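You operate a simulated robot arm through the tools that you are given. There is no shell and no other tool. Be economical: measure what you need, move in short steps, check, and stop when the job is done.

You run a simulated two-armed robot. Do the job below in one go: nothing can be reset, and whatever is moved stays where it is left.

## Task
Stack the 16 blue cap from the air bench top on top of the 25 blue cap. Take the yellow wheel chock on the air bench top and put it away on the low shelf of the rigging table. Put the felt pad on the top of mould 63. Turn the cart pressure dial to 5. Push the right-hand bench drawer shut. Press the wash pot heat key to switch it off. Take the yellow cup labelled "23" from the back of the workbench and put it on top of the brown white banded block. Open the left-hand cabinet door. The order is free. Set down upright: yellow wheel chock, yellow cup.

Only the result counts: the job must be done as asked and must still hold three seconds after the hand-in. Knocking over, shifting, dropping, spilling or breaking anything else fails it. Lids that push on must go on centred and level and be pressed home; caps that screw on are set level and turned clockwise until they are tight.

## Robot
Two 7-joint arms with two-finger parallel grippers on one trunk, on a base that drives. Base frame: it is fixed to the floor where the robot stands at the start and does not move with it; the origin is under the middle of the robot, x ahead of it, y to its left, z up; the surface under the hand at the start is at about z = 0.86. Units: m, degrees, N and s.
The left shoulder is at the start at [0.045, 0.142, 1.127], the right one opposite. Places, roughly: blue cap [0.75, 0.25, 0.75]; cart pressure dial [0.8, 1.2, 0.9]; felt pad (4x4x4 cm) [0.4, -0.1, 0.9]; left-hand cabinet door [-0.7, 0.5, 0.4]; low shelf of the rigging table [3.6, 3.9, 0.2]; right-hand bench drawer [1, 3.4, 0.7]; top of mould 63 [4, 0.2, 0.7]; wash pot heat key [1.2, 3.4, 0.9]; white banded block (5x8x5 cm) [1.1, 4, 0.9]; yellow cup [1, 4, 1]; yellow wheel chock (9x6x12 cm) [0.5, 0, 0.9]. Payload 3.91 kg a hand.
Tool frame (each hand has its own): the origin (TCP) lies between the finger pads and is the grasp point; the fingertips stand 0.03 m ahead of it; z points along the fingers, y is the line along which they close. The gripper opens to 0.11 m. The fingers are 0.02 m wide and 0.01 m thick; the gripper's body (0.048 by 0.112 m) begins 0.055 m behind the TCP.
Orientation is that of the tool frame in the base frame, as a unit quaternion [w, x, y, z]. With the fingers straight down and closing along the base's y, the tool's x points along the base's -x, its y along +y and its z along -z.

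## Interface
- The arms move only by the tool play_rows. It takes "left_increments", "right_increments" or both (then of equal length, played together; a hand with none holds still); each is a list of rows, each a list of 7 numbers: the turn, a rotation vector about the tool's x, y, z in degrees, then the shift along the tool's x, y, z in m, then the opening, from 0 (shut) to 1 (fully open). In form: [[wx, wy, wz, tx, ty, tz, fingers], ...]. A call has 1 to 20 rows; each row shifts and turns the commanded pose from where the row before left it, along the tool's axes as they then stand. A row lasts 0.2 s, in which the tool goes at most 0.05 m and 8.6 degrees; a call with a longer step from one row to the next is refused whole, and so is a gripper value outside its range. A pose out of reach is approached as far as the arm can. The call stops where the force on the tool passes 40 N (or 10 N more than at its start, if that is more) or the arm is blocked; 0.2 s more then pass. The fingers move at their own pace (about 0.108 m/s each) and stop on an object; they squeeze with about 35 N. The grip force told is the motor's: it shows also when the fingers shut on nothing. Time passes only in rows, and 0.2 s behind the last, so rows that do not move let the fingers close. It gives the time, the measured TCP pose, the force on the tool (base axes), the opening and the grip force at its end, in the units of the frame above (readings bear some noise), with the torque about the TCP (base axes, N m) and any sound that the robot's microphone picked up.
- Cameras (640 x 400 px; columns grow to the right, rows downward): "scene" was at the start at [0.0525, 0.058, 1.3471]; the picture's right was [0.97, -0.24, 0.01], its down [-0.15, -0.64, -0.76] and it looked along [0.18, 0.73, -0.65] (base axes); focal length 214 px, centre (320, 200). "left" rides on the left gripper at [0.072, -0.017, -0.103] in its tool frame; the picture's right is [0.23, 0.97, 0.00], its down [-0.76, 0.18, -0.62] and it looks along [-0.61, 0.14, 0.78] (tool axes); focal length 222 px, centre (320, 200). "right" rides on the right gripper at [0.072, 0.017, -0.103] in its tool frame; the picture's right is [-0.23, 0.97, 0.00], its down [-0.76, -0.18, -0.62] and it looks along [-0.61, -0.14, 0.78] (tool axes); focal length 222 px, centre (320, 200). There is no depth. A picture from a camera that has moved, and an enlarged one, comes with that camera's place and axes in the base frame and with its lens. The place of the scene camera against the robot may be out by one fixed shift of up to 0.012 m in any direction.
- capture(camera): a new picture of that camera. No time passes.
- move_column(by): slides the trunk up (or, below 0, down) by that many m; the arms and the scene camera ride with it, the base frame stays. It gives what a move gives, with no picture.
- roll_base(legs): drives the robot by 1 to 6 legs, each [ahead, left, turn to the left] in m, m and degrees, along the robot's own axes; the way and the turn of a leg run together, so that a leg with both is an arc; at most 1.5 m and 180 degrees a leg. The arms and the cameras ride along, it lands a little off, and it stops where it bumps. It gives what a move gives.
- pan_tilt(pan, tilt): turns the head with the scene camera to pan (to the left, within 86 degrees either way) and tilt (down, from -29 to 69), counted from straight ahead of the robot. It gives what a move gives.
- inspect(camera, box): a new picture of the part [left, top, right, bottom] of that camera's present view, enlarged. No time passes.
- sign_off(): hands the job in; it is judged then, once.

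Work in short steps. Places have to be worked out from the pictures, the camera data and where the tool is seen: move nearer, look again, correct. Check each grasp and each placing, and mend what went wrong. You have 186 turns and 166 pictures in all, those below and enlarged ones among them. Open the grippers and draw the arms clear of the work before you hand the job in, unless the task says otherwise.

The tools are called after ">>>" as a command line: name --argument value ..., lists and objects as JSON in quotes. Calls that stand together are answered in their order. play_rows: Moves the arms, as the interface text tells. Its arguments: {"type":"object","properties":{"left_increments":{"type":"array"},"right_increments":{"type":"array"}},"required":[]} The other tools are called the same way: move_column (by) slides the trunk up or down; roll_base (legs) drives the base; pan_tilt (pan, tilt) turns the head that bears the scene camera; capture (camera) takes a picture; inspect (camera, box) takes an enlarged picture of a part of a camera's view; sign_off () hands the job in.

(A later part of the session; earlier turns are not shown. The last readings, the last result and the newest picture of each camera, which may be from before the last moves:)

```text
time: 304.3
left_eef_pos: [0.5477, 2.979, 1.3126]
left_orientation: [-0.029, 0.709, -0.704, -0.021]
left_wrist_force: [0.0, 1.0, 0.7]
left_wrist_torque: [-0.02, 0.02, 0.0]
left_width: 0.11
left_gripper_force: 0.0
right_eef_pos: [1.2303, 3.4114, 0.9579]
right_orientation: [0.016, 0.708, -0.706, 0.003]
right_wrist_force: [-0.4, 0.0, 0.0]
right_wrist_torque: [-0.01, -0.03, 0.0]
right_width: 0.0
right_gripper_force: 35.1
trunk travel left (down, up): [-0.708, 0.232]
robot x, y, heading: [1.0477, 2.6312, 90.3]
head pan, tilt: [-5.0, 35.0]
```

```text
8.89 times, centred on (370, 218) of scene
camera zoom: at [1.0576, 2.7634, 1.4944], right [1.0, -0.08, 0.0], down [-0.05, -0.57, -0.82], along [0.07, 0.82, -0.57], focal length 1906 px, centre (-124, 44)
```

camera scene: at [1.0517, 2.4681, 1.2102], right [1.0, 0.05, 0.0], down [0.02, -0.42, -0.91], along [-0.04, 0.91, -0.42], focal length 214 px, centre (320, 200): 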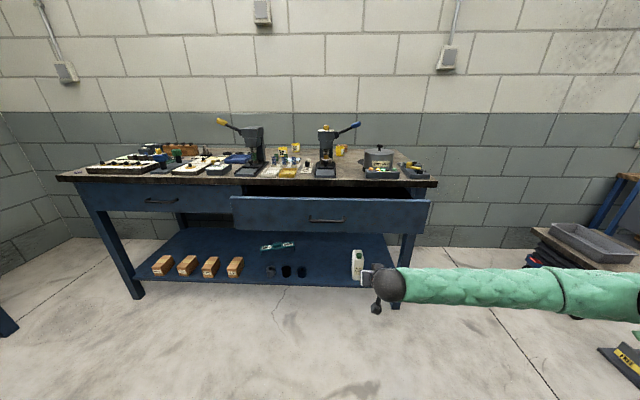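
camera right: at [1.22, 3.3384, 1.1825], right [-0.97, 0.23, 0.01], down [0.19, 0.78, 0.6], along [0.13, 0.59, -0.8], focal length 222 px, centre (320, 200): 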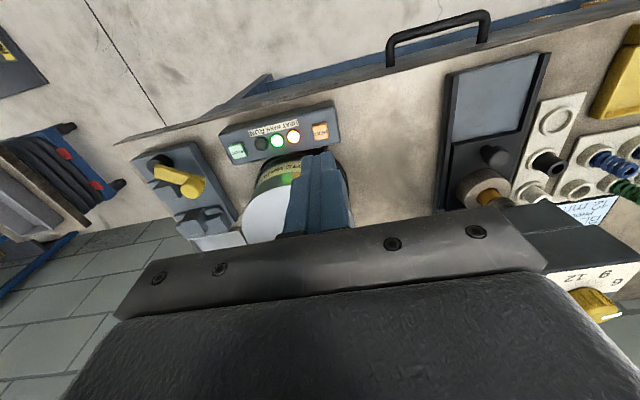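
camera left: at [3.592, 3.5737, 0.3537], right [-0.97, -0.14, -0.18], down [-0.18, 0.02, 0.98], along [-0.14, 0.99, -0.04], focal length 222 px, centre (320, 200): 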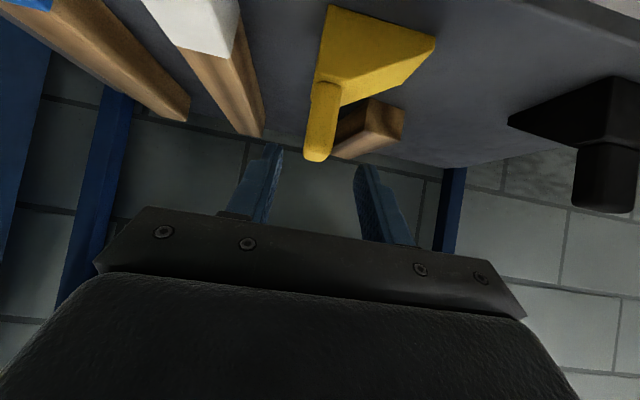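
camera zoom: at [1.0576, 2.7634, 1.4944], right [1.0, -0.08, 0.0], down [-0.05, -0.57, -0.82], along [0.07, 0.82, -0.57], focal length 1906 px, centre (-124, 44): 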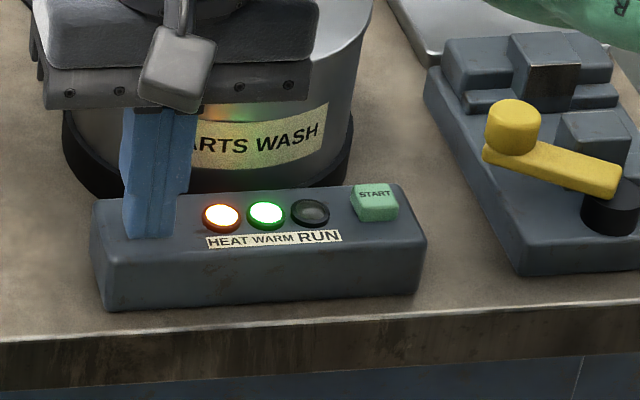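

No contact: triangulating with the right camera puts the key at (1.239, 3.428, 0.930), so the finger is short of it. I rise, shift and press again.

>>> play_rows --right_increments '[[0, 0, 0, 0, 0, -0.02, 0], [0, 0, 0, -0.016, -0.0087, 0, 0], [0, 0, 0, 0, 0, 0.012, 0], [0, 0, 0, 0, 0, 0.003, 0], [0, 0, 0, 0, 0, 0.002, 0]]'

>>> inspect --camera "scene" --box '[335, 195, 405, 240]'

```text
time: 305.5
left_eef_pos: [0.5492, 2.9787, 1.3139]
left_orientation: [-0.029, 0.709, -0.704, -0.022]
left_wrist_force: [0.7, -0.4, 0.1]
left_wrist_torque: [0.01, -0.01, 0.02]
left_width: 0.1097
left_gripper_force: 0.0
right_eef_pos: [1.2386, 3.4261, 0.9599]
right_orientation: [0.016, 0.707, -0.707, 0.003]
right_wrist_force: [-0.4, 0.3, 0.4]
right_wrist_torque: [-0.02, -0.01, -0.02]
right_width: 0.0
right_gripper_force: 34.7
trunk travel left (down, up): [-0.708, 0.232]
robot x, y, heading: [1.0465, 2.6319, 90.2]
head pan, tilt: [-5.0, 35.0]
```

```text
8.89 times, centred on (370, 218) of scene
camera zoom: at [1.0577, 2.7635, 1.4944], right [1.0, -0.08, 0.0], down [-0.05, -0.57, -0.82], along [0.07, 0.82, -0.57], focal length 1906 px, centre (-124, 44)
```

zoom: 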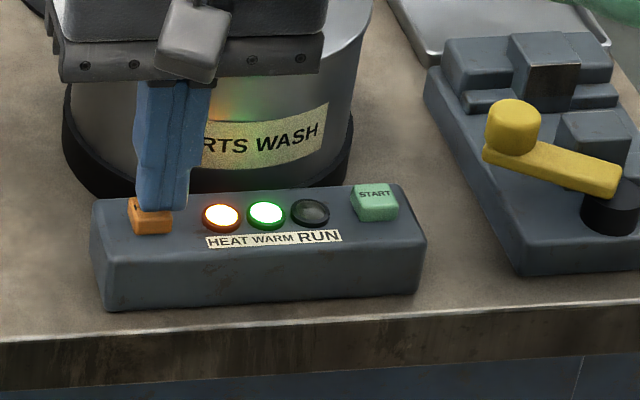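

Good; shift 4 mm left and press.

>>> play_rows --right_increments '[[0, 0, 0, 0, 0.004, 0, 0], [0, 0, 0, 0, 0, 0.002, 0], [0, 0, 0, 0, 0, 0.002, 0], [0, 0, 0, 0, 0, 0.002, 0]]'

>>> inspect --camera "scene" --box '[335, 195, 405, 240]'

```text
time: 306.5
left_eef_pos: [0.5483, 2.9781, 1.3137]
left_orientation: [-0.03, 0.709, -0.704, -0.022]
left_wrist_force: [0.4, -0.4, 0.5]
left_wrist_torque: [-0.02, 0.0, 0.01]
left_width: 0.11
left_gripper_force: 0.0
right_eef_pos: [1.2348, 3.4269, 0.9534]
right_orientation: [0.015, 0.708, -0.706, 0.004]
right_wrist_force: [0.3, -0.7, 0.1]
right_wrist_torque: [0.02, 0.0, 0.0]
right_width: 0.0
right_gripper_force: 34.8
trunk travel left (down, up): [-0.708, 0.232]
robot x, y, heading: [1.0494, 2.6273, 90.2]
head pan, tilt: [-5.0, 35.0]
```

```text
8.89 times, centred on (370, 218) of scene
camera zoom: at [1.0576, 2.7633, 1.4944], right [1.0, -0.08, 0.0], down [-0.05, -0.57, -0.82], along [0.07, 0.82, -0.57], focal length 1906 px, centre (-124, 44)
```

zoom: 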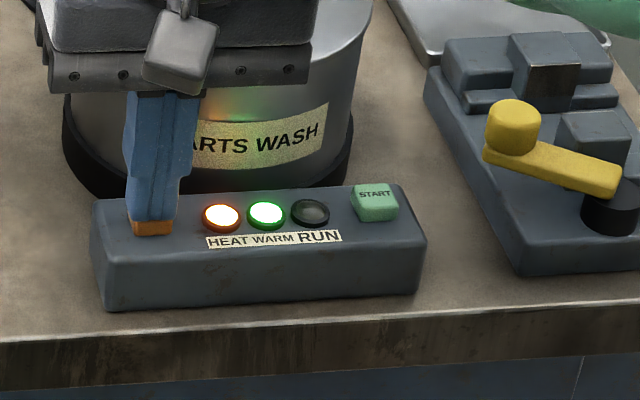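

Still free; I press on in 2 mm steps and watch the force.

>>> play_rows --right_increments '[[0, 0, 0, 0, 0, 0.002, 0], [0, 0, 0, 0, 0, 0.002, 0], [0, 0, 0, 0, 0, 0.002, 0]]'

```text
time: 307.3
left_eef_pos: [0.5483, 2.9787, 1.3133]
left_orientation: [-0.03, 0.709, -0.705, -0.022]
left_wrist_force: [0.0, -0.5, -0.1]
left_wrist_torque: [-0.01, -0.02, 0.0]
left_width: 0.1097
left_gripper_force: 0.1
right_eef_pos: [1.235, 3.4267, 0.9493]
right_orientation: [0.015, 0.708, -0.706, 0.003]
right_wrist_force: [1.3, 3.0, 5.3]
right_wrist_torque: [0.13, -0.02, 0.03]
right_width: 0.0
right_gripper_force: 35.2
trunk travel left (down, up): [-0.708, 0.232]
robot x, y, heading: [1.0456, 2.6317, 90.2]
head pan, tilt: [-5.0, 35.0]
heard: click
```

A click was heard with contact. I lift and check the lamp.

>>> play_rows --right_increments '[[0, 0, 0, 0, 0, -0.04, 0], [0, 0, 0, 0, 0, -0.045, 0], [0, 0, 0, 0, 0, -0.045, 0]]'

>>> inspect --camera "scene" --box '[250, 150, 430, 250]'

```text
time: 308.1
left_eef_pos: [0.5476, 2.9783, 1.3134]
left_orientation: [-0.03, 0.709, -0.705, -0.022]
left_wrist_force: [0.1, 0.1, 0.6]
left_wrist_torque: [0.03, -0.03, -0.02]
left_width: 0.1099
left_gripper_force: 0.1
right_eef_pos: [1.2365, 3.4313, 1.0777]
right_orientation: [0.016, 0.708, -0.706, 0.003]
right_wrist_force: [-0.5, -0.4, 0.7]
right_wrist_torque: [0.02, -0.01, 0.0]
right_width: 0.0001
right_gripper_force: 35.0
trunk travel left (down, up): [-0.708, 0.232]
robot x, y, heading: [1.0431, 2.6281, 90.1]
head pan, tilt: [-5.0, 35.0]
```

```text
3.56 times, centred on (340, 200) of scene
camera zoom: at [1.057, 2.7629, 1.4944], right [1.0, -0.08, 0.0], down [-0.05, -0.57, -0.82], along [0.07, 0.82, -0.57], focal length 763 px, centre (249, 200)
```

zoom: 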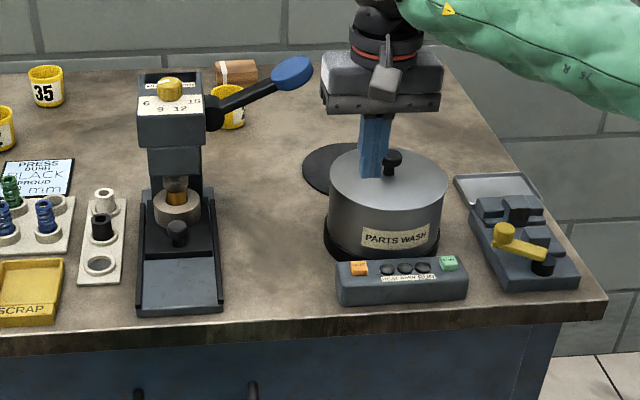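

The heat lamp is off. Next the cup: for the reach I'll use the left hand standing further right and nearer; I retract the right hand and drive there.

>>> play_rows --right_increments '[[0, 0, 0, 0, 0, -0.045, 0], [0, 0, 0, 0.044, -0.012, -0.01, 0], [0, 0, 0, 0.044, -0.012, -0.01, 0], [0, 0, 0, 0.044, -0.012, -0.01, 0], [0, 0, 0, 0.044, -0.012, -0.01, 0], [0, 0, 0, 0.044, -0.012, -0.01, 0], [0, 0, 0, 0.044, -0.012, 0, 0], [0, 0, 0, 0.044, -0.012, 0, 0], [0, 0, 0, 0.044, -0.012, 0, 0]]'

>>> roll_base --legs '[[0.05, -0.375, 0], [0.32, 0, 0]]'

>>> play_rows --left_increments '[[0, 2, 0, -0.04, 0, 0, 1], [0, 2, 0, -0.04, 0, 0, 1], [0, 0, 0, -0.04, -0.025, 0, 1], [0, 0, 0, -0.04, -0.025, 0, 1], [0, 0, 0, -0.04, -0.025, 0, 1], [0, 0, 0, -0.04, -0.025, 0, 1], [0, 0, 0, -0.035, -0.03, 0, 1], [0, 0, 0, -0.03, -0.03, 0, 1]]'

>>> capture --camera "left"

```text
time: 310.1
left_eef_pos: [0.5482, 2.9759, 1.3151]
left_orientation: [-0.031, 0.709, -0.704, -0.023]
left_wrist_force: [0.1, -1.3, 0.9]
left_wrist_torque: [0.05, 0.02, 0.0]
left_width: 0.11
left_gripper_force: 0.0
right_eef_pos: [1.3347, 3.0782, 1.1826]
right_orientation: [0.014, 0.708, -0.706, 0.002]
right_wrist_force: [0.8, -0.5, -0.1]
right_wrist_torque: [0.01, -0.01, -0.02]
right_width: 0.0
right_gripper_force: 34.8
trunk travel left (down, up): [-0.708, 0.232]
robot x, y, heading: [1.0437, 2.6286, 90.2]
head pan, tilt: [-5.0, 35.0]
```

```text
time: 314.2
left_eef_pos: [0.9236, 3.3464, 1.3141]
left_orientation: [-0.029, 0.709, -0.704, -0.023]
left_wrist_force: [-0.4, 0.0, -0.1]
left_wrist_torque: [-0.04, 0.01, -0.04]
left_width: 0.1101
left_gripper_force: 0.1
right_eef_pos: [1.7098, 3.449, 1.1824]
right_orientation: [0.016, 0.709, -0.705, 0.003]
right_wrist_force: [0.4, 0.6, 0.6]
right_wrist_torque: [0.0, 0.02, 0.0]
right_width: 0.0
right_gripper_force: 34.8
trunk travel left (down, up): [-0.708, 0.232]
robot x, y, heading: [1.4219, 2.9983, 90.3]
head pan, tilt: [-5.0, 35.0]
```

```text
time: 316.0
left_eef_pos: [1.0841, 3.6525, 1.3238]
left_orientation: [-0.004, 0.711, -0.703, 0.002]
left_wrist_force: [0.9, 0.1, 0.3]
left_wrist_torque: [0.01, 0.04, 0.02]
left_width: 0.11
left_gripper_force: 0.1
right_eef_pos: [1.7135, 3.45, 1.1799]
right_orientation: [0.016, 0.709, -0.705, 0.003]
right_wrist_force: [0.8, 0.5, 0.4]
right_wrist_torque: [0.0, 0.03, 0.03]
right_width: 0.0
right_gripper_force: 34.7
trunk travel left (down, up): [-0.708, 0.232]
robot x, y, heading: [1.4219, 2.9985, 90.2]
head pan, tilt: [-5.0, 35.0]
```

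```text
34 pictures are left
camera left: at [1.1003, 3.579, 1.4276], right [-0.97, -0.24, -0.01], down [-0.19, 0.76, 0.62], along [-0.14, 0.61, -0.78], focal length 222 px, centre (320, 200)
```

left: 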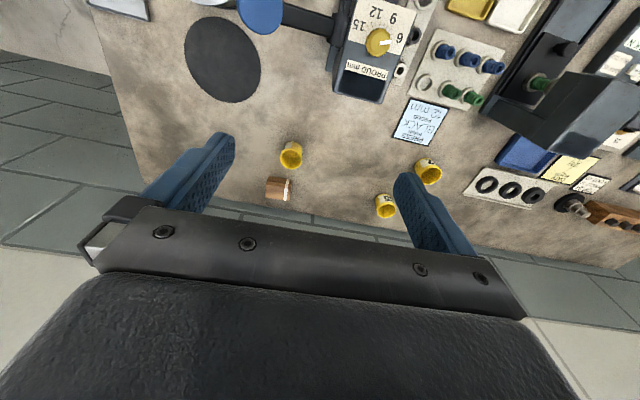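

Cup at ≈(1.116, 3.831), block at ≈(1.133, 3.941). I edge the base 6 cm nearer, then bring the hand above the cup and down to z≈1.06.

>>> roll_base --legs '[[0.06, 0, 0]]'

>>> play_rows --left_increments '[[0, 0, 0, -0.04, -0.01, 0, 1], [0, 0, 0, -0.04, -0.01, 0, 1], [0, 0, 0, -0.038, -0.01, 0, 1], [0, 0, 0, 0, 0, 0.045, 1], [0, 0, 0, 0, 0, 0.045, 1], [0, 0, 0, 0, 0, 0.045, 1], [0, 0, 0, 0, 0, 0.045, 1], [0, 0, 0, 0, 0, 0.045, 1], [0, 0, 0, 0, 0, 0.035, 1]]'

>>> capture --camera "left"

```text
time: 316.9
left_eef_pos: [1.0822, 3.7077, 1.3239]
left_orientation: [-0.005, 0.711, -0.704, 0.002]
left_wrist_force: [0.3, 0.5, 0.7]
left_wrist_torque: [0.01, 0.03, -0.02]
left_width: 0.11
left_gripper_force: 0.1
right_eef_pos: [1.711, 3.5057, 1.1818]
right_orientation: [0.016, 0.709, -0.705, 0.003]
right_wrist_force: [0.5, -0.4, 0.7]
right_wrist_torque: [-0.01, 0.0, 0.0]
right_width: 0.0
right_gripper_force: 35.0
trunk travel left (down, up): [-0.708, 0.232]
robot x, y, heading: [1.4176, 3.0544, 90.7]
head pan, tilt: [-5.0, 35.0]
```

```text
time: 318.9
left_eef_pos: [1.1111, 3.8311, 1.0625]
left_orientation: [-0.005, 0.711, -0.704, 0.003]
left_wrist_force: [-0.3, 0.8, -0.5]
left_wrist_torque: [0.0, 0.01, -0.02]
left_width: 0.1099
left_gripper_force: 0.0
right_eef_pos: [1.7091, 3.5064, 1.1811]
right_orientation: [0.016, 0.709, -0.705, 0.003]
right_wrist_force: [0.3, -0.6, 0.3]
right_wrist_torque: [-0.03, 0.01, 0.0]
right_width: 0.0001
right_gripper_force: 34.5
trunk travel left (down, up): [-0.708, 0.232]
robot x, y, heading: [1.4239, 3.0536, 90.5]
head pan, tilt: [-5.0, 35.0]
```

```text
33 pictures are left
camera left: at [1.1273, 3.7569, 1.1664], right [-0.97, -0.24, -0.01], down [-0.19, 0.76, 0.62], along [-0.14, 0.61, -0.78], focal length 222 px, centre (320, 200)
```

left: 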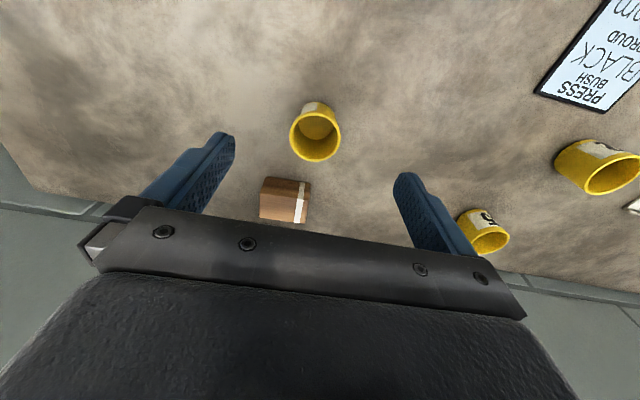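

>>> inspect --camera "left" --box '[240, 80, 380, 230]'

```text
2.67 times, centred on (310, 155) of left
camera zoom: at [1.1273, 3.7569, 1.1664], right [-0.97, -0.24, -0.01], down [-0.19, 0.76, 0.62], along [-0.14, 0.61, -0.78], focal length 592 px, centre (347, 320)
```

zoom: 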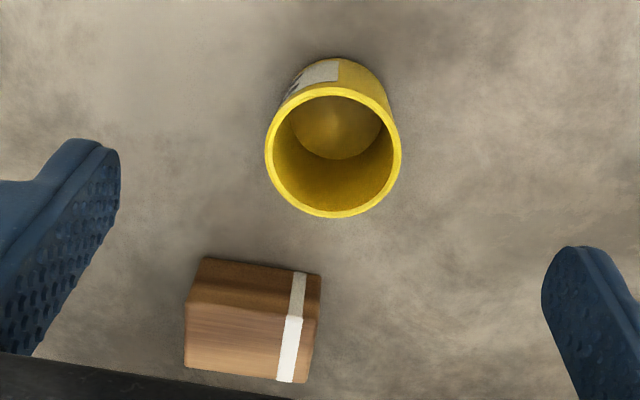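

The cup (rim ≈5 cm) is centred at ≈(1.113, 3.846); block top ≈(1.131, 3.957, 0.94). I descend over the cup and grip it by its upper part.

>>> play_rows --left_increments '[[0, 0, 0, -0.0155, -0.002, 0.03, 0.85], [0, 0, 0, 0, 0, 0.04, 0.85], [0, 0, 0, 0, 0, 0.04, 0.85], [0, 0, 0, 0, 0, 0.008, 0.85]]'

>>> inspect --camera "left" --box '[180, 90, 440, 260]'

```text
time: 319.9
left_eef_pos: [1.1161, 3.8441, 0.9447]
left_orientation: [-0.005, 0.712, -0.703, 0.003]
left_wrist_force: [-0.2, 0.7, 0.2]
left_wrist_torque: [-0.01, 0.01, -0.01]
left_width: 0.0936
left_gripper_force: 0.2
right_eef_pos: [1.7095, 3.5069, 1.1811]
right_orientation: [0.015, 0.708, -0.706, 0.004]
right_wrist_force: [0.2, -0.1, 0.0]
right_wrist_torque: [0.06, -0.02, 0.03]
right_width: 0.0
right_gripper_force: 34.9
trunk travel left (down, up): [-0.708, 0.232]
robot x, y, heading: [1.4184, 3.0562, 90.2]
head pan, tilt: [-5.0, 35.0]
```

```text
2.35 times, centred on (310, 175) of left
camera zoom: at [1.1319, 3.7706, 1.0493], right [-0.97, -0.24, -0.01], down [-0.19, 0.76, 0.62], along [-0.14, 0.61, -0.78], focal length 523 px, centre (344, 259)
```

zoom: 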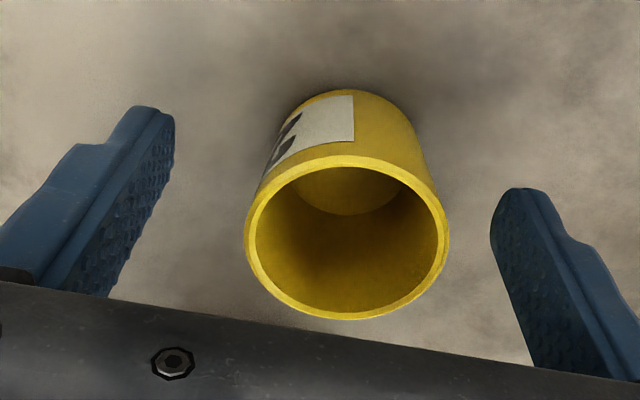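

Centred; I close and lift.

>>> play_rows --left_increments '[[0, 0, 0, -0.003, 0.002, 0, 0.7], [0, 0, 0, 0, 0, 0, 0], [0, 0, 0, 0, 0, 0, 0], [0, 0, 0, 0, 0, 0, 0], [0, 0, 0, 0, 0, -0.035, 0], [0, 0, 0, 0, 0, -0.045, 0]]'

>>> capture --camera "left"

```text
time: 321.4
left_eef_pos: [1.114, 3.8443, 1.0284]
left_orientation: [-0.005, 0.711, -0.703, 0.003]
left_wrist_force: [0.8, -0.1, -0.6]
left_wrist_torque: [0.01, -0.02, 0.02]
left_width: 0.0545
left_gripper_force: 34.7
right_eef_pos: [1.7103, 3.505, 1.1827]
right_orientation: [0.015, 0.709, -0.705, 0.002]
right_wrist_force: [-0.5, -0.8, -1.4]
right_wrist_torque: [0.06, -0.01, -0.01]
right_width: 0.0
right_gripper_force: 34.8
trunk travel left (down, up): [-0.708, 0.232]
robot x, y, heading: [1.422, 3.0534, 90.4]
head pan, tilt: [-5.0, 35.0]
```

```text
30 pictures are left
camera left: at [1.129, 3.7701, 1.1318], right [-0.97, -0.24, -0.01], down [-0.19, 0.76, 0.62], along [-0.14, 0.61, -0.78], focal length 222 px, centre (320, 200)
```

left: 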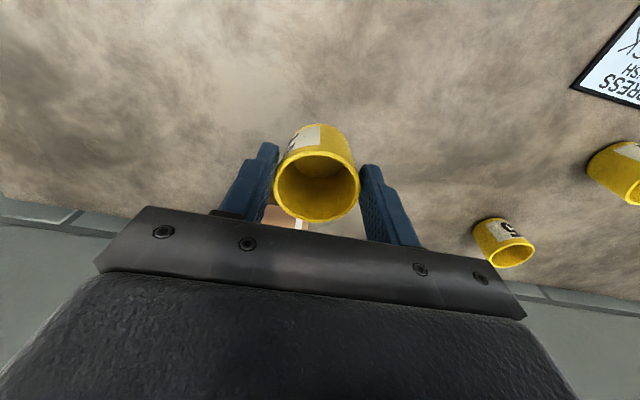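

Cup held. I move it over the block at this height.

>>> play_rows --left_increments '[[0, 0, 0, -0.038, -0.0055, -0.005, 0], [0, 0, 0, -0.038, -0.0055, 0, 0], [0, 0, 0, -0.037, -0.0055, 0, 0]]'

>>> inspect --camera "left" --box '[220, 90, 420, 240]'

>>> inspect --camera "scene" --box '[170, 90, 330, 210]'

```text
time: 322.1
left_eef_pos: [1.1282, 3.9607, 1.0308]
left_orientation: [-0.006, 0.71, -0.704, 0.003]
left_wrist_force: [-0.5, 0.6, -1.0]
left_wrist_torque: [0.01, -0.02, -0.02]
left_width: 0.0543
left_gripper_force: 35.6
right_eef_pos: [1.7095, 3.5082, 1.1814]
right_orientation: [0.016, 0.71, -0.704, 0.003]
right_wrist_force: [0.5, 0.2, 0.3]
right_wrist_torque: [-0.02, -0.01, -0.01]
right_width: 0.0
right_gripper_force: 34.8
trunk travel left (down, up): [-0.708, 0.232]
robot x, y, heading: [1.4194, 3.0551, 90.3]
head pan, tilt: [-5.0, 35.0]
```

```text
2.67 times, centred on (320, 165) of left
camera zoom: at [1.1425, 3.8879, 1.1343], right [-0.97, -0.24, -0.01], down [-0.19, 0.76, 0.62], along [-0.14, 0.61, -0.78], focal length 592 px, centre (320, 293)
```

zoom: 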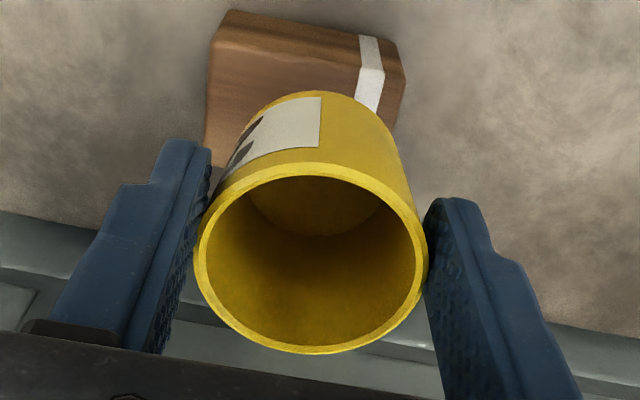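

```text
3.33 times, centred on (250, 150) of scene
camera zoom: at [1.433, 3.1905, 1.4942], right [1.0, -0.08, 0.0], down [-0.05, -0.57, -0.82], along [0.07, 0.82, -0.58], focal length 715 px, centre (553, 367)
```

zoom: 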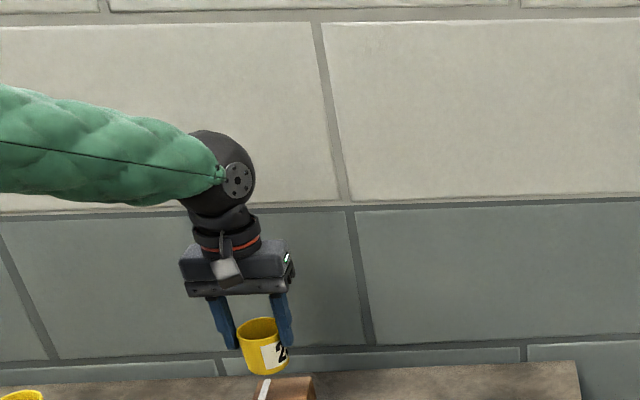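

Label shows 2_ (the 23 cup). Block top is x 1.102–1.164, y 3.95–4.0; I shift +5 mm x, +12 mm y and lower.

>>> play_rows --left_increments '[[0, 0, 0, -0.012, -0.005, 0, 0], [0, 0, 0, 0, 0, 0.02, 0], [0, 0, 0, 0, 0, 0.01, 0], [0, 0, 0, 0, 0, 0.004, 0], [0, 0, 0, 0, 0, 0.003, 0]]'

>>> inspect --camera "left" --box '[220, 90, 420, 240]'

```text
time: 323.4
left_eef_pos: [1.1213, 3.95, 1.0056]
left_orientation: [-0.006, 0.71, -0.704, 0.002]
left_wrist_force: [-0.4, 0.4, -1.0]
left_wrist_torque: [0.03, -0.02, 0.01]
left_width: 0.0543
left_gripper_force: 34.4
left hand out of reach, approached as far as the arm can: row 1, 2, 3, 5
right_eef_pos: [1.7095, 3.5063, 1.1824]
right_orientation: [0.015, 0.709, -0.705, 0.003]
right_wrist_force: [-0.1, 0.1, -1.0]
right_wrist_torque: [-0.01, 0.01, -0.01]
right_width: 0.0001
right_gripper_force: 35.2
trunk travel left (down, up): [-0.708, 0.232]
robot x, y, heading: [1.4243, 3.057, 90.3]
head pan, tilt: [-5.0, 35.0]
```

```text
2.67 times, centred on (320, 165) of left
camera zoom: at [1.1371, 3.8759, 1.1101], right [-0.97, -0.24, -0.01], down [-0.19, 0.76, 0.62], along [-0.14, 0.61, -0.78], focal length 592 px, centre (320, 293)
```

zoom: 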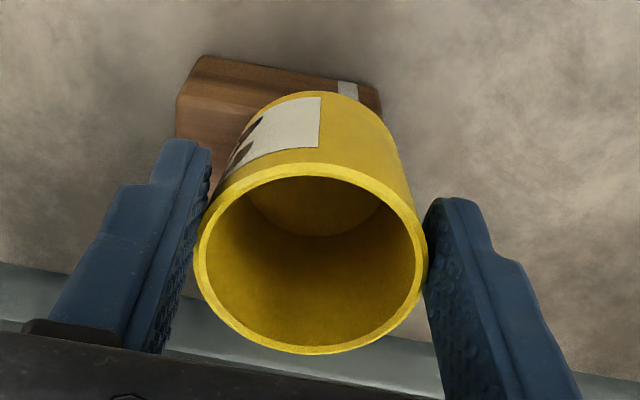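

Slightly out of reach; I lift 2 cm, ease the base 4.5 cm forward, and correct.

>>> play_rows --left_increments '[[0, 0, 0, 0.02, 0, -0.025, 0]]'

>>> roll_base --legs '[[0.045, 0, 0]]'

```text
time: 323.8
left_eef_pos: [1.1214, 3.9279, 1.0317]
left_orientation: [-0.006, 0.71, -0.704, 0.002]
left_wrist_force: [0.4, -0.6, -0.7]
left_wrist_torque: [0.03, 0.02, -0.01]
left_width: 0.0546
left_gripper_force: 34.9
right_eef_pos: [1.7095, 3.5049, 1.1827]
right_orientation: [0.015, 0.709, -0.705, 0.002]
right_wrist_force: [-0.2, -0.1, 0.6]
right_wrist_torque: [0.02, -0.01, 0.01]
right_width: 0.0001
right_gripper_force: 35.1
trunk travel left (down, up): [-0.708, 0.232]
robot x, y, heading: [1.4192, 3.0506, 90.6]
head pan, tilt: [-5.0, 35.0]
```

```text
time: 324.6
left_eef_pos: [1.1217, 3.9718, 1.0319]
left_orientation: [-0.005, 0.711, -0.704, 0.002]
left_wrist_force: [-0.4, 0.3, -0.7]
left_wrist_torque: [-0.01, 0.02, 0.02]
left_width: 0.0544
left_gripper_force: 35.3
right_eef_pos: [1.7096, 3.5494, 1.1827]
right_orientation: [0.015, 0.709, -0.705, 0.002]
right_wrist_force: [0.1, 0.2, -0.8]
right_wrist_torque: [0.02, -0.03, -0.01]
right_width: 0.0
right_gripper_force: 35.0
trunk travel left (down, up): [-0.708, 0.232]
robot x, y, heading: [1.4213, 3.0961, 90.6]
head pan, tilt: [-5.0, 35.0]
```

Now at (1.122, 3.972); I shift +11 mm in x and lower in steps.

>>> play_rows --left_increments '[[0, 0, 0, -0.001, -0.011, 0, 0], [0, 0, 0, 0, 0, 0.02, 0], [0, 0, 0, 0, 0, 0.01, 0], [0, 0, 0, 0, 0, 0.003, 0], [0, 0, 0, 0, 0, 0.003, 0]]'

>>> inspect --camera "left" --box '[220, 90, 420, 240]'

```text
time: 325.9
left_eef_pos: [1.1309, 3.9745, 0.9938]
left_orientation: [-0.004, 0.711, -0.703, 0.003]
left_wrist_force: [0.0, -0.6, -0.7]
left_wrist_torque: [-0.03, 0.0, 0.0]
left_width: 0.0545
left_gripper_force: 35.2
right_eef_pos: [1.7091, 3.5522, 1.1816]
right_orientation: [0.015, 0.709, -0.705, 0.002]
right_wrist_force: [-0.7, 0.7, 0.5]
right_wrist_torque: [-0.02, 0.01, 0.0]
right_width: 0.0
right_gripper_force: 35.0
trunk travel left (down, up): [-0.708, 0.232]
robot x, y, heading: [1.422, 3.1, 90.2]
head pan, tilt: [-5.0, 35.0]
```

```text
2.67 times, centred on (320, 165) of left
camera zoom: at [1.1479, 3.9009, 1.0974], right [-0.97, -0.24, -0.01], down [-0.19, 0.76, 0.62], along [-0.14, 0.61, -0.78], focal length 592 px, centre (320, 293)
```

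zoom: 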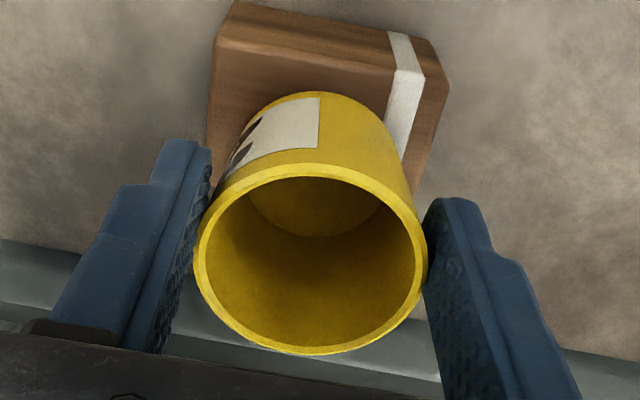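

Cup axis (1.133, 3.975) matches the block centre (1.134, 3.974). Lowering to contact.

>>> play_rows --left_increments '[[0, 0, 0, 0, 0, 0.002, 0], [0, 0, 0, 0, 0, 0.002, 0], [0, 0, 0, 0, 0, 0.002, 0]]'

```text
time: 326.6
left_eef_pos: [1.1314, 3.9725, 0.9904]
left_orientation: [-0.006, 0.711, -0.704, 0.001]
left_wrist_force: [-0.8, -0.5, 6.8]
left_wrist_torque: [0.03, -0.08, -0.03]
left_width: 0.0544
left_gripper_force: 35.1
right_eef_pos: [1.7099, 3.5491, 1.1829]
right_orientation: [0.016, 0.709, -0.705, 0.002]
right_wrist_force: [0.4, 0.6, 0.7]
right_wrist_torque: [0.05, -0.03, -0.04]
right_width: 0.0
right_gripper_force: 34.6
trunk travel left (down, up): [-0.708, 0.232]
robot x, y, heading: [1.4222, 3.1039, 90.6]
head pan, tilt: [-5.0, 35.0]
```

Contact (7 N). I release gently and rise.

>>> play_rows --left_increments '[[0, 0, 0, 0, 0, -0.0005, 0.4], [0, 0, 0, 0, 0, 0, 0.6], [0, 0, 0, 0, 0, 0, 0.75], [0, 0, 0, 0, 0, 0, 0.75], [0, 0, 0, 0, 0, -0.03, 0.75], [0, 0, 0, 0, 0, -0.045, 0.75], [0, 0, 0, 0, 0, -0.045, 0.75], [0, 0, 0, 0, 0, -0.045, 0.75], [0, 0, 0, 0, 0, -0.045, 0.75]]'

>>> capture --camera "left"

```text
time: 328.6
left_eef_pos: [1.1305, 3.9698, 1.1992]
left_orientation: [-0.005, 0.711, -0.703, 0.002]
left_wrist_force: [1.7, -0.1, 1.0]
left_wrist_torque: [-0.01, 0.02, -0.01]
left_width: 0.0826
left_gripper_force: 0.2
right_eef_pos: [1.7098, 3.549, 1.1826]
right_orientation: [0.015, 0.708, -0.706, 0.002]
right_wrist_force: [-0.4, -0.1, 0.1]
right_wrist_torque: [0.01, -0.01, -0.04]
right_width: 0.0
right_gripper_force: 35.2
trunk travel left (down, up): [-0.708, 0.232]
robot x, y, heading: [1.4209, 3.1002, 90.4]
head pan, tilt: [-5.0, 35.0]
```

```text
25 pictures are left
camera left: at [1.1465, 3.8962, 1.3037], right [-0.97, -0.24, -0.01], down [-0.19, 0.76, 0.62], along [-0.14, 0.61, -0.78], focal length 222 px, centre (320, 200)
```

left: 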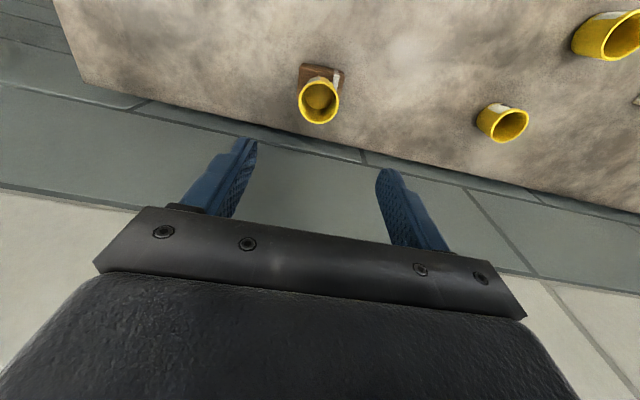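

Cup stands on the block. I lift and retract the left hand, back away and go round to the cart's east side to find the pressure dial.

>>> play_rows --left_increments '[[0, 0, 0, 0, 0, -0.045, 1], [0, 0, 0, 0.045, 0, -0.02, 1], [0, 0, 0, 0.045, 0, 0, 1], [0, 0, 0, 0.045, 0, 0, 1], [0, 0, 0, 0.045, 0, 0, 1], [0, 0, 0, 0.045, 0, 0, 1], [0, 0, 0, 0.045, 0, 0, 1], [0, 0, 0, 0.045, 0, 0, 1], [0, 0, 0, 0.045, 0, 0, 1]]'

>>> roll_base --legs '[[-0.7, 0, 0], [0, 0, 89.5], [-0.2, 0, 0], [0, 0.8, 0]]'

>>> pan_tilt --pan 15 --tilt 35

>>> capture --camera "scene"

```text
time: 330.6
left_eef_pos: [1.1337, 3.6083, 1.2636]
left_orientation: [-0.005, 0.71, -0.704, 0.002]
left_wrist_force: [-0.3, 0.3, -0.2]
left_wrist_torque: [0.0, 0.03, 0.01]
left_width: 0.1102
left_gripper_force: 0.1
right_eef_pos: [1.7092, 3.5478, 1.1829]
right_orientation: [0.014, 0.709, -0.705, 0.002]
right_wrist_force: [0.1, 0.0, -0.2]
right_wrist_torque: [0.0, 0.01, -0.02]
right_width: 0.0
right_gripper_force: 35.3
trunk travel left (down, up): [-0.708, 0.232]
robot x, y, heading: [1.4226, 3.0988, 90.3]
head pan, tilt: [-5.0, 35.0]
```

```text
time: 343.3
left_eef_pos: [1.1075, 1.324, 1.2625]
left_orientation: [-0.005, 1.0, 0.0, -0.001]
left_wrist_force: [-0.1, 0.0, 0.1]
left_wrist_torque: [0.01, 0.05, -0.01]
left_width: 0.1099
left_gripper_force: 0.0
right_eef_pos: [1.1771, 1.8989, 1.182]
right_orientation: [0.009, 1.0, -0.004, 0.014]
right_wrist_force: [1.0, -0.2, -0.3]
right_wrist_torque: [0.02, 0.0, 0.02]
right_width: 0.0
right_gripper_force: 34.6
trunk travel left (down, up): [-0.708, 0.232]
robot x, y, heading: [1.6263, 1.6046, 179.6]
head pan, tilt: [-5.0, 35.0]
```

```text
time: 344.1
left_eef_pos: [1.1083, 1.3243, 1.2622]
left_orientation: [-0.006, 1.0, 0.0, -0.001]
left_wrist_force: [0.7, -1.0, 0.2]
left_wrist_torque: [0.01, 0.04, 0.02]
left_width: 0.1097
left_gripper_force: 0.2
right_eef_pos: [1.1761, 1.8991, 1.1814]
right_orientation: [0.009, 1.0, -0.004, 0.013]
right_wrist_force: [-0.2, -0.4, 0.0]
right_wrist_torque: [0.0, 0.04, -0.05]
right_width: 0.0
right_gripper_force: 35.2
trunk travel left (down, up): [-0.708, 0.232]
robot x, y, heading: [1.6237, 1.6066, 179.7]
head pan, tilt: [15.0, 35.0]
```

```text
24 pictures are left
camera scene: at [1.4938, 1.579, 1.4944], right [-0.25, 0.97, 0.0], down [0.56, 0.15, -0.82], along [-0.79, -0.21, -0.57], focal length 214 px, centre (320, 200)
```

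scene: 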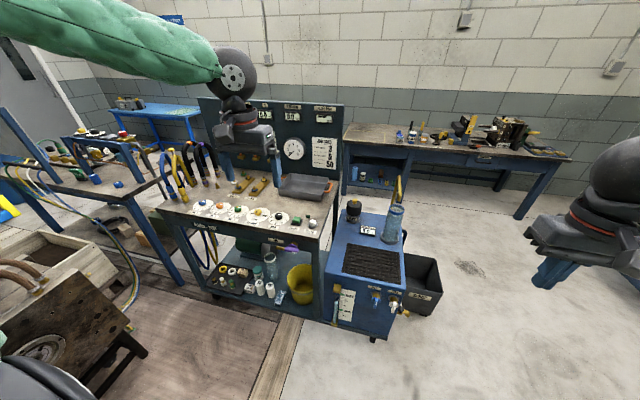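

I zoom on the cart top.

>>> inspect --camera "scene" --box '[170, 170, 350, 270]'

```text
3.56 times, centred on (260, 220) of scene
camera zoom: at [1.4938, 1.579, 1.4944], right [-0.25, 0.97, 0.0], down [0.56, 0.15, -0.82], along [-0.79, -0.21, -0.57], focal length 763 px, centre (533, 129)
```

zoom: 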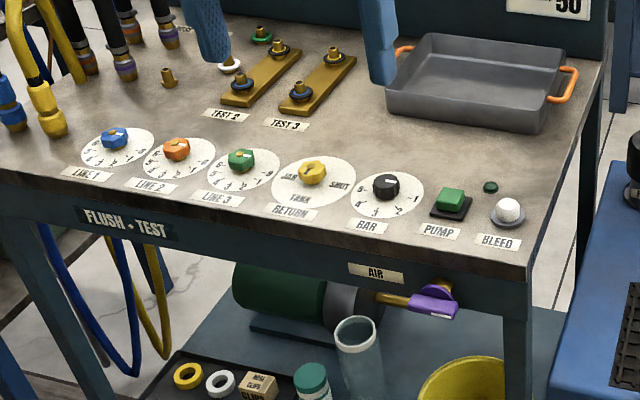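

The black BAR dial is near (0.858, 1.228). I zoom tighter for its scale and pointer.

>>> inspect --camera "scene" --box '[262, 207, 298, 232]'

```text
16.00 times, centred on (280, 220) of scene
camera zoom: at [1.4938, 1.579, 1.4944], right [-0.25, 0.97, 0.0], down [0.56, 0.15, -0.82], along [-0.79, -0.21, -0.57], focal length 3432 px, centre (960, -112)
```

zoom: 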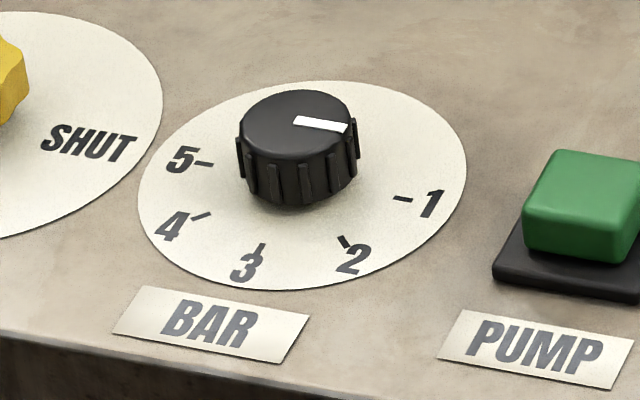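

Pointer is at 1 (angle ≈94°), 5 lies at ≈-95°: it needs ≈189° clockwise. I shift the base, bring the left hand above the knob with a pre-turn of -60°.

>>> roll_base --legs '[[0.06, 0.16, 0]]'

>>> play_rows --left_increments '[[0, 0, 0, -0.038, -0.013, 0, 1], [0, 0, 0, -0.038, -0.013, 0, 1], [0, 0, 0, -0.038, -0.013, 0, 1], [0, 0, 0, -0.038, -0.013, 0, 1], [0, 0, 0, -0.038, -0.013, 0, 1], [0, 0, 0, 0, 0, 0.045, 1], [0, 0, 0, 0, 0, 0.045, 1], [0, 0, 0, 0, 0, 0.045, 0.7], [0, 0, 0, 0, 0, 0.045, 0.7]]'

>>> capture --camera "left"

```text
time: 345.6
left_eef_pos: [1.0504, 1.1592, 1.2624]
left_orientation: [-0.005, 1.0, 0.003, -0.001]
left_wrist_force: [0.1, -0.1, -0.3]
left_wrist_torque: [0.0, -0.01, -0.05]
left_width: 0.1098
left_gripper_force: 0.1
right_eef_pos: [1.1139, 1.7357, 1.1825]
right_orientation: [0.008, 1.0, 0.0, 0.014]
right_wrist_force: [-0.4, -0.6, -0.7]
right_wrist_torque: [0.01, 0.0, 0.02]
right_width: 0.0001
right_gripper_force: 34.7
trunk travel left (down, up): [-0.708, 0.232]
robot x, y, heading: [1.5665, 1.445, -179.8]
head pan, tilt: [15.0, 35.0]
```

```text
time: 347.6
left_eef_pos: [0.8579, 1.2241, 1.0825]
left_orientation: [-0.006, 1.0, 0.003, -0.002]
left_wrist_force: [0.2, 0.6, 0.1]
left_wrist_torque: [0.01, 0.01, -0.01]
left_width: 0.0769
left_gripper_force: 0.1
right_eef_pos: [1.1136, 1.7343, 1.1821]
right_orientation: [0.009, 1.0, 0.001, 0.013]
right_wrist_force: [0.3, 0.2, 0.5]
right_wrist_torque: [-0.02, -0.02, 0.01]
right_width: 0.0
right_gripper_force: 34.6
trunk travel left (down, up): [-0.708, 0.232]
robot x, y, heading: [1.5658, 1.4485, -180.2]
head pan, tilt: [15.0, 35.0]
```

```text
21 pictures are left
camera left: at [0.9294, 1.2396, 1.1865], right [0.23, -0.97, -0.01], down [-0.76, -0.19, 0.62], along [-0.61, -0.14, -0.78], focal length 222 px, centre (320, 200)
```

left: 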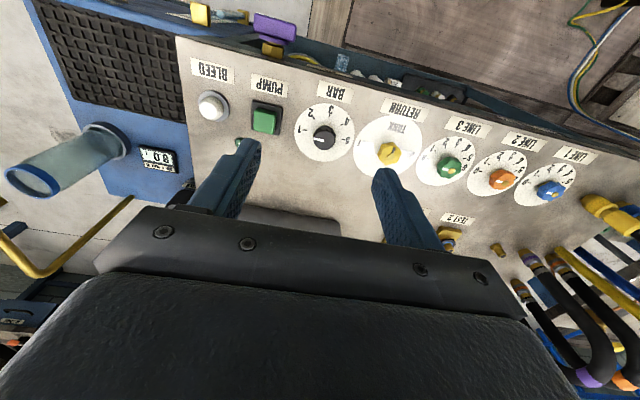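

Triangulated: the BAR knob top is at (0.799, 1.202, 0.866). I move over it, pre-turn the wrist -60°, and descend to z≈0.94.

>>> play_rows --left_increments '[[0, 0, 0, -0.03, 0.011, 0, 0.7], [0, 0, 0, -0.029, 0.011, 0, 0.7], [0, 0, -8.5, 0, 0, 0.02, 0.7], [0, 0, -8.5, 0, 0, 0.02, 0.7], [0, 0, -8.5, 0, 0, 0.02, 0.7], [0, 0, -8.5, 0, 0, 0.02, 0.7], [0, 0, -8.5, 0, 0, 0.02, 0.7], [0, 0, -8.5, 0, 0, 0.02, 0.7], [0, 0, -8.5, 0, 0, 0.02, 0.7]]'

>>> capture --camera "left"

```text
time: 349.6
left_eef_pos: [0.7988, 1.205, 0.9418]
left_orientation: [-0.006, 0.866, 0.5, 0.001]
left_wrist_force: [0.5, 0.2, 0.5]
left_wrist_torque: [0.03, -0.01, -0.02]
left_width: 0.0769
left_gripper_force: 0.0
right_eef_pos: [1.1138, 1.7337, 1.1825]
right_orientation: [0.009, 1.0, 0.0, 0.014]
right_wrist_force: [0.2, -0.1, 0.3]
right_wrist_torque: [0.01, -0.01, 0.01]
right_width: 0.0002
right_gripper_force: 34.6
trunk travel left (down, up): [-0.708, 0.232]
robot x, y, heading: [1.5659, 1.4454, -179.9]
head pan, tilt: [15.0, 35.0]
```

```text
20 pictures are left
camera left: at [0.8208, 1.2731, 1.0464], right [0.96, -0.29, -0.01], down [-0.23, -0.75, 0.62], along [-0.18, -0.59, -0.79], focal length 222 px, centre (320, 200)
```

left: 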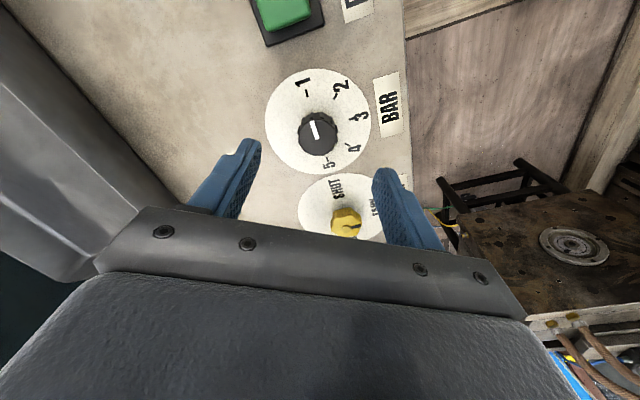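

Perfectly over the knob. I narrow the fingers and descend to grip.

>>> play_rows --left_increments '[[0, 0, 0, 0, 0, 0.02, 0.5], [0, 0, 0, 0, 0, 0.025, 0.5], [0, 0, 0, 0, 0, 0.02, 0.5]]'

>>> inspect --camera "left" --box '[140, 60, 460, 260]'

```text
time: 350.4
left_eef_pos: [0.8065, 1.1955, 0.8915]
left_orientation: [-0.007, 0.867, 0.499, 0.0]
left_wrist_force: [-4.4, 1.8, 2.1]
left_wrist_torque: [0.08, 0.18, 0.05]
left_width: 0.0573
left_gripper_force: 2.6
left hand out of reach, approached as far as the arm can: row 2, 3
right_eef_pos: [1.1154, 1.7342, 1.1822]
right_orientation: [0.009, 1.0, 0.0, 0.014]
right_wrist_force: [0.5, -0.5, -0.1]
right_wrist_torque: [-0.01, -0.01, 0.0]
right_width: 0.0
right_gripper_force: 35.2
trunk travel left (down, up): [-0.708, 0.232]
robot x, y, heading: [1.5651, 1.4462, -180.1]
head pan, tilt: [15.0, 35.0]
```

```text
2.00 times, centred on (300, 160) of left
camera zoom: at [0.8289, 1.265, 0.9964], right [0.96, -0.29, -0.01], down [-0.23, -0.75, 0.62], along [-0.19, -0.59, -0.79], focal length 444 px, centre (360, 280)
```

zoom: 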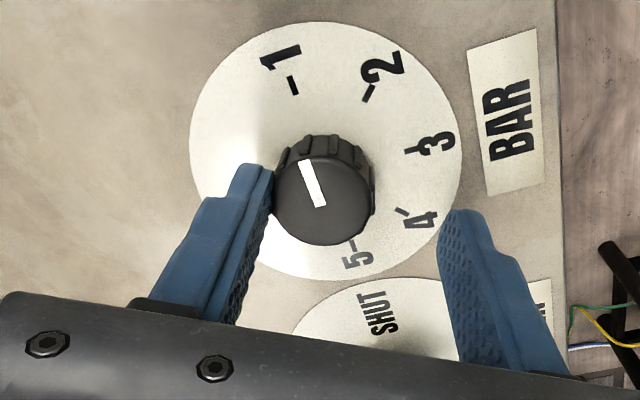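

Just short of reach at that height; I lift, lower the trunk 12 cm, and re-centre.

>>> play_rows --left_increments '[[0, 0, 0, 0, 0, -0.045, 0.5], [0, 0, 0, 0, 0, -0.045, 0.5], [0, 0, 0, 0, 0, -0.045, 0.5], [0, 0, 0, 0, 0, -0.02, 0.5]]' --right_increments '[[0, 0, 0, 0, 0, -0.03, 0], [0, 0, 0, 0, 0, -0.03, 0], [0, 0, 0, 0, 0, -0.03, 0], [0, 0, 0, 0, 0, -0.03, 0]]'

>>> move_column --by -0.12

>>> play_rows --left_increments '[[0, 0, 0, -0.0005, -0.0105, 0, 0.5], [0, 0, 0, 0, 0, 0, 0.5]]'

```text
time: 351.4
left_eef_pos: [0.8094, 1.1943, 1.0474]
left_orientation: [-0.005, 0.867, 0.498, 0.001]
left_wrist_force: [0.2, -0.6, 0.2]
left_wrist_torque: [-0.01, 0.07, 0.01]
left_width: 0.0551
left_gripper_force: 0.0
right_eef_pos: [1.1142, 1.7355, 1.3022]
right_orientation: [0.01, 1.0, -0.001, 0.012]
right_wrist_force: [0.3, -0.2, -0.6]
right_wrist_torque: [0.0, 0.03, 0.0]
right_width: 0.0
right_gripper_force: 35.0
trunk travel left (down, up): [-0.708, 0.232]
robot x, y, heading: [1.5619, 1.4464, -180.0]
head pan, tilt: [15.0, 35.0]
```

```text
time: 352.9
left_eef_pos: [0.808, 1.1946, 0.9269]
left_orientation: [-0.006, 0.867, 0.498, 0.001]
left_wrist_force: [-0.1, 0.4, -0.5]
left_wrist_torque: [0.02, 0.02, -0.02]
left_width: 0.055
left_gripper_force: 0.1
right_eef_pos: [1.1107, 1.7357, 1.1836]
right_orientation: [0.009, 1.0, 0.001, 0.014]
right_wrist_force: [0.4, -0.4, -0.1]
right_wrist_torque: [-0.02, 0.0, 0.0]
right_width: 0.0001
right_gripper_force: 35.0
trunk travel left (down, up): [-0.588, 0.352]
robot x, y, heading: [1.5628, 1.4449, -180.0]
head pan, tilt: [15.0, 35.0]
```

```text
time: 353.5
left_eef_pos: [0.7991, 1.198, 0.927]
left_orientation: [-0.006, 0.867, 0.499, 0.001]
left_wrist_force: [-0.4, 0.3, -0.8]
left_wrist_torque: [-0.01, -0.01, 0.01]
left_width: 0.0549
left_gripper_force: 0.0
right_eef_pos: [1.1126, 1.7371, 1.1833]
right_orientation: [0.008, 1.0, 0.0, 0.012]
right_wrist_force: [0.0, -0.8, -0.5]
right_wrist_torque: [0.01, 0.03, -0.03]
right_width: 0.0
right_gripper_force: 34.9
trunk travel left (down, up): [-0.588, 0.352]
robot x, y, heading: [1.5659, 1.4443, -179.6]
head pan, tilt: [15.0, 35.0]
```

>>> play_rows --left_increments '[[0, 0, 0, 0.0065, -0.0038, 0, 0.55], [0, 0, 0, 0, 0, 0.025, 0.55], [0, 0, 0, 0, 0, 0.025, 0.55]]'

>>> inspect --camera "left" --box '[140, 60, 460, 260]'

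```text
time: 354.3
left_eef_pos: [0.799, 1.2043, 0.8797]
left_orientation: [-0.006, 0.867, 0.498, -0.001]
left_wrist_force: [-5.8, -7.6, 20.9]
left_wrist_torque: [-0.73, -0.37, -0.41]
left_width: 0.0593
left_gripper_force: 0.1
right_eef_pos: [1.1146, 1.7367, 1.1827]
right_orientation: [0.009, 1.0, 0.0, 0.012]
right_wrist_force: [0.0, 0.5, 0.1]
right_wrist_torque: [-0.02, -0.01, 0.03]
right_width: 0.0001
right_gripper_force: 35.2
trunk travel left (down, up): [-0.588, 0.352]
robot x, y, heading: [1.5636, 1.4475, -179.8]
head pan, tilt: [15.0, 35.0]
```

```text
2.00 times, centred on (300, 160) of left
camera zoom: at [0.8211, 1.2731, 0.9848], right [0.96, -0.29, -0.01], down [-0.22, -0.75, 0.62], along [-0.19, -0.59, -0.79], focal length 444 px, centre (360, 280)
```

zoom: 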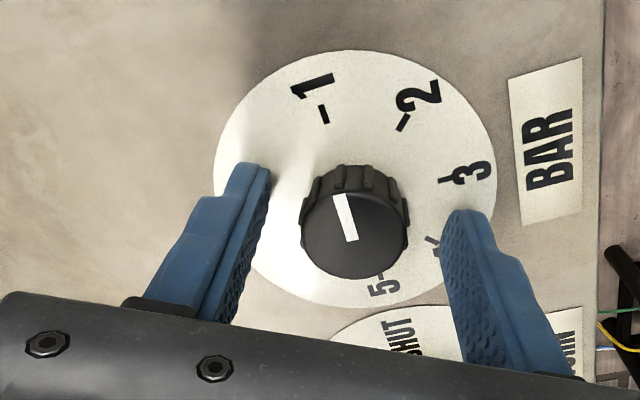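

Fingertips touched the dial plate; I raise 5 mm, close on the knob and start turning clockwise.

>>> play_rows --left_increments '[[0, 0, 0, 0, 0, -0.005, 0.55], [0, 0, 0, 0, 0, 0, 0], [0, 0, 0, 0, 0, 0, 0], [0, 0, 0, 0, 0, 0, 0], [0, 0, 8.6, 0, 0, 0, 0], [0, 0, 8.6, 0, 0, 0, 0], [0, 0, 8.6, 0, 0, 0, 0], [0, 0, 8.6, 0, 0, 0, 0], [0, 0, 8.6, 0, 0, 0, 0], [0, 0, 8.6, 0, 0, 0, 0]]'

>>> inspect --camera "left" --box '[140, 60, 460, 260]'

```text
time: 356.5
left_eef_pos: [0.7997, 1.2061, 0.88]
left_orientation: [-0.005, 0.998, 0.07, 0.0]
left_wrist_force: [-0.8, -3.4, -7.7]
left_wrist_torque: [0.16, -1.23, -0.03]
left_width: 0.0313
left_gripper_force: 44.5
right_eef_pos: [1.1113, 1.7356, 1.182]
right_orientation: [0.009, 1.0, -0.001, 0.013]
right_wrist_force: [-0.2, -0.3, -0.6]
right_wrist_torque: [-0.02, -0.01, 0.02]
right_width: 0.0001
right_gripper_force: 34.7
trunk travel left (down, up): [-0.588, 0.352]
robot x, y, heading: [1.5666, 1.445, -179.7]
head pan, tilt: [15.0, 35.0]
```

```text
2.00 times, centred on (300, 160) of left
camera zoom: at [0.8676, 1.2305, 0.985], right [0.36, -0.93, -0.01], down [-0.73, -0.29, 0.62], along [-0.58, -0.22, -0.78], focal length 444 px, centre (360, 280)
```

zoom: 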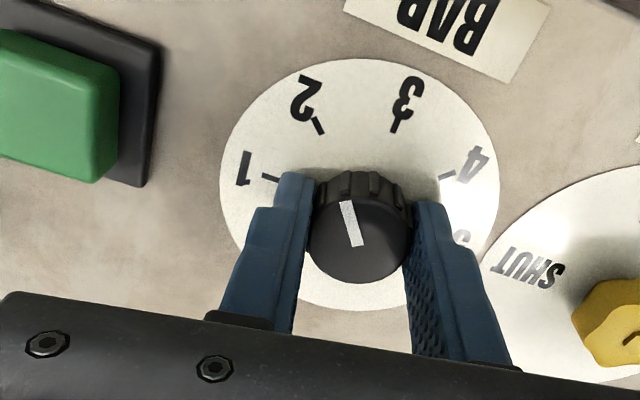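

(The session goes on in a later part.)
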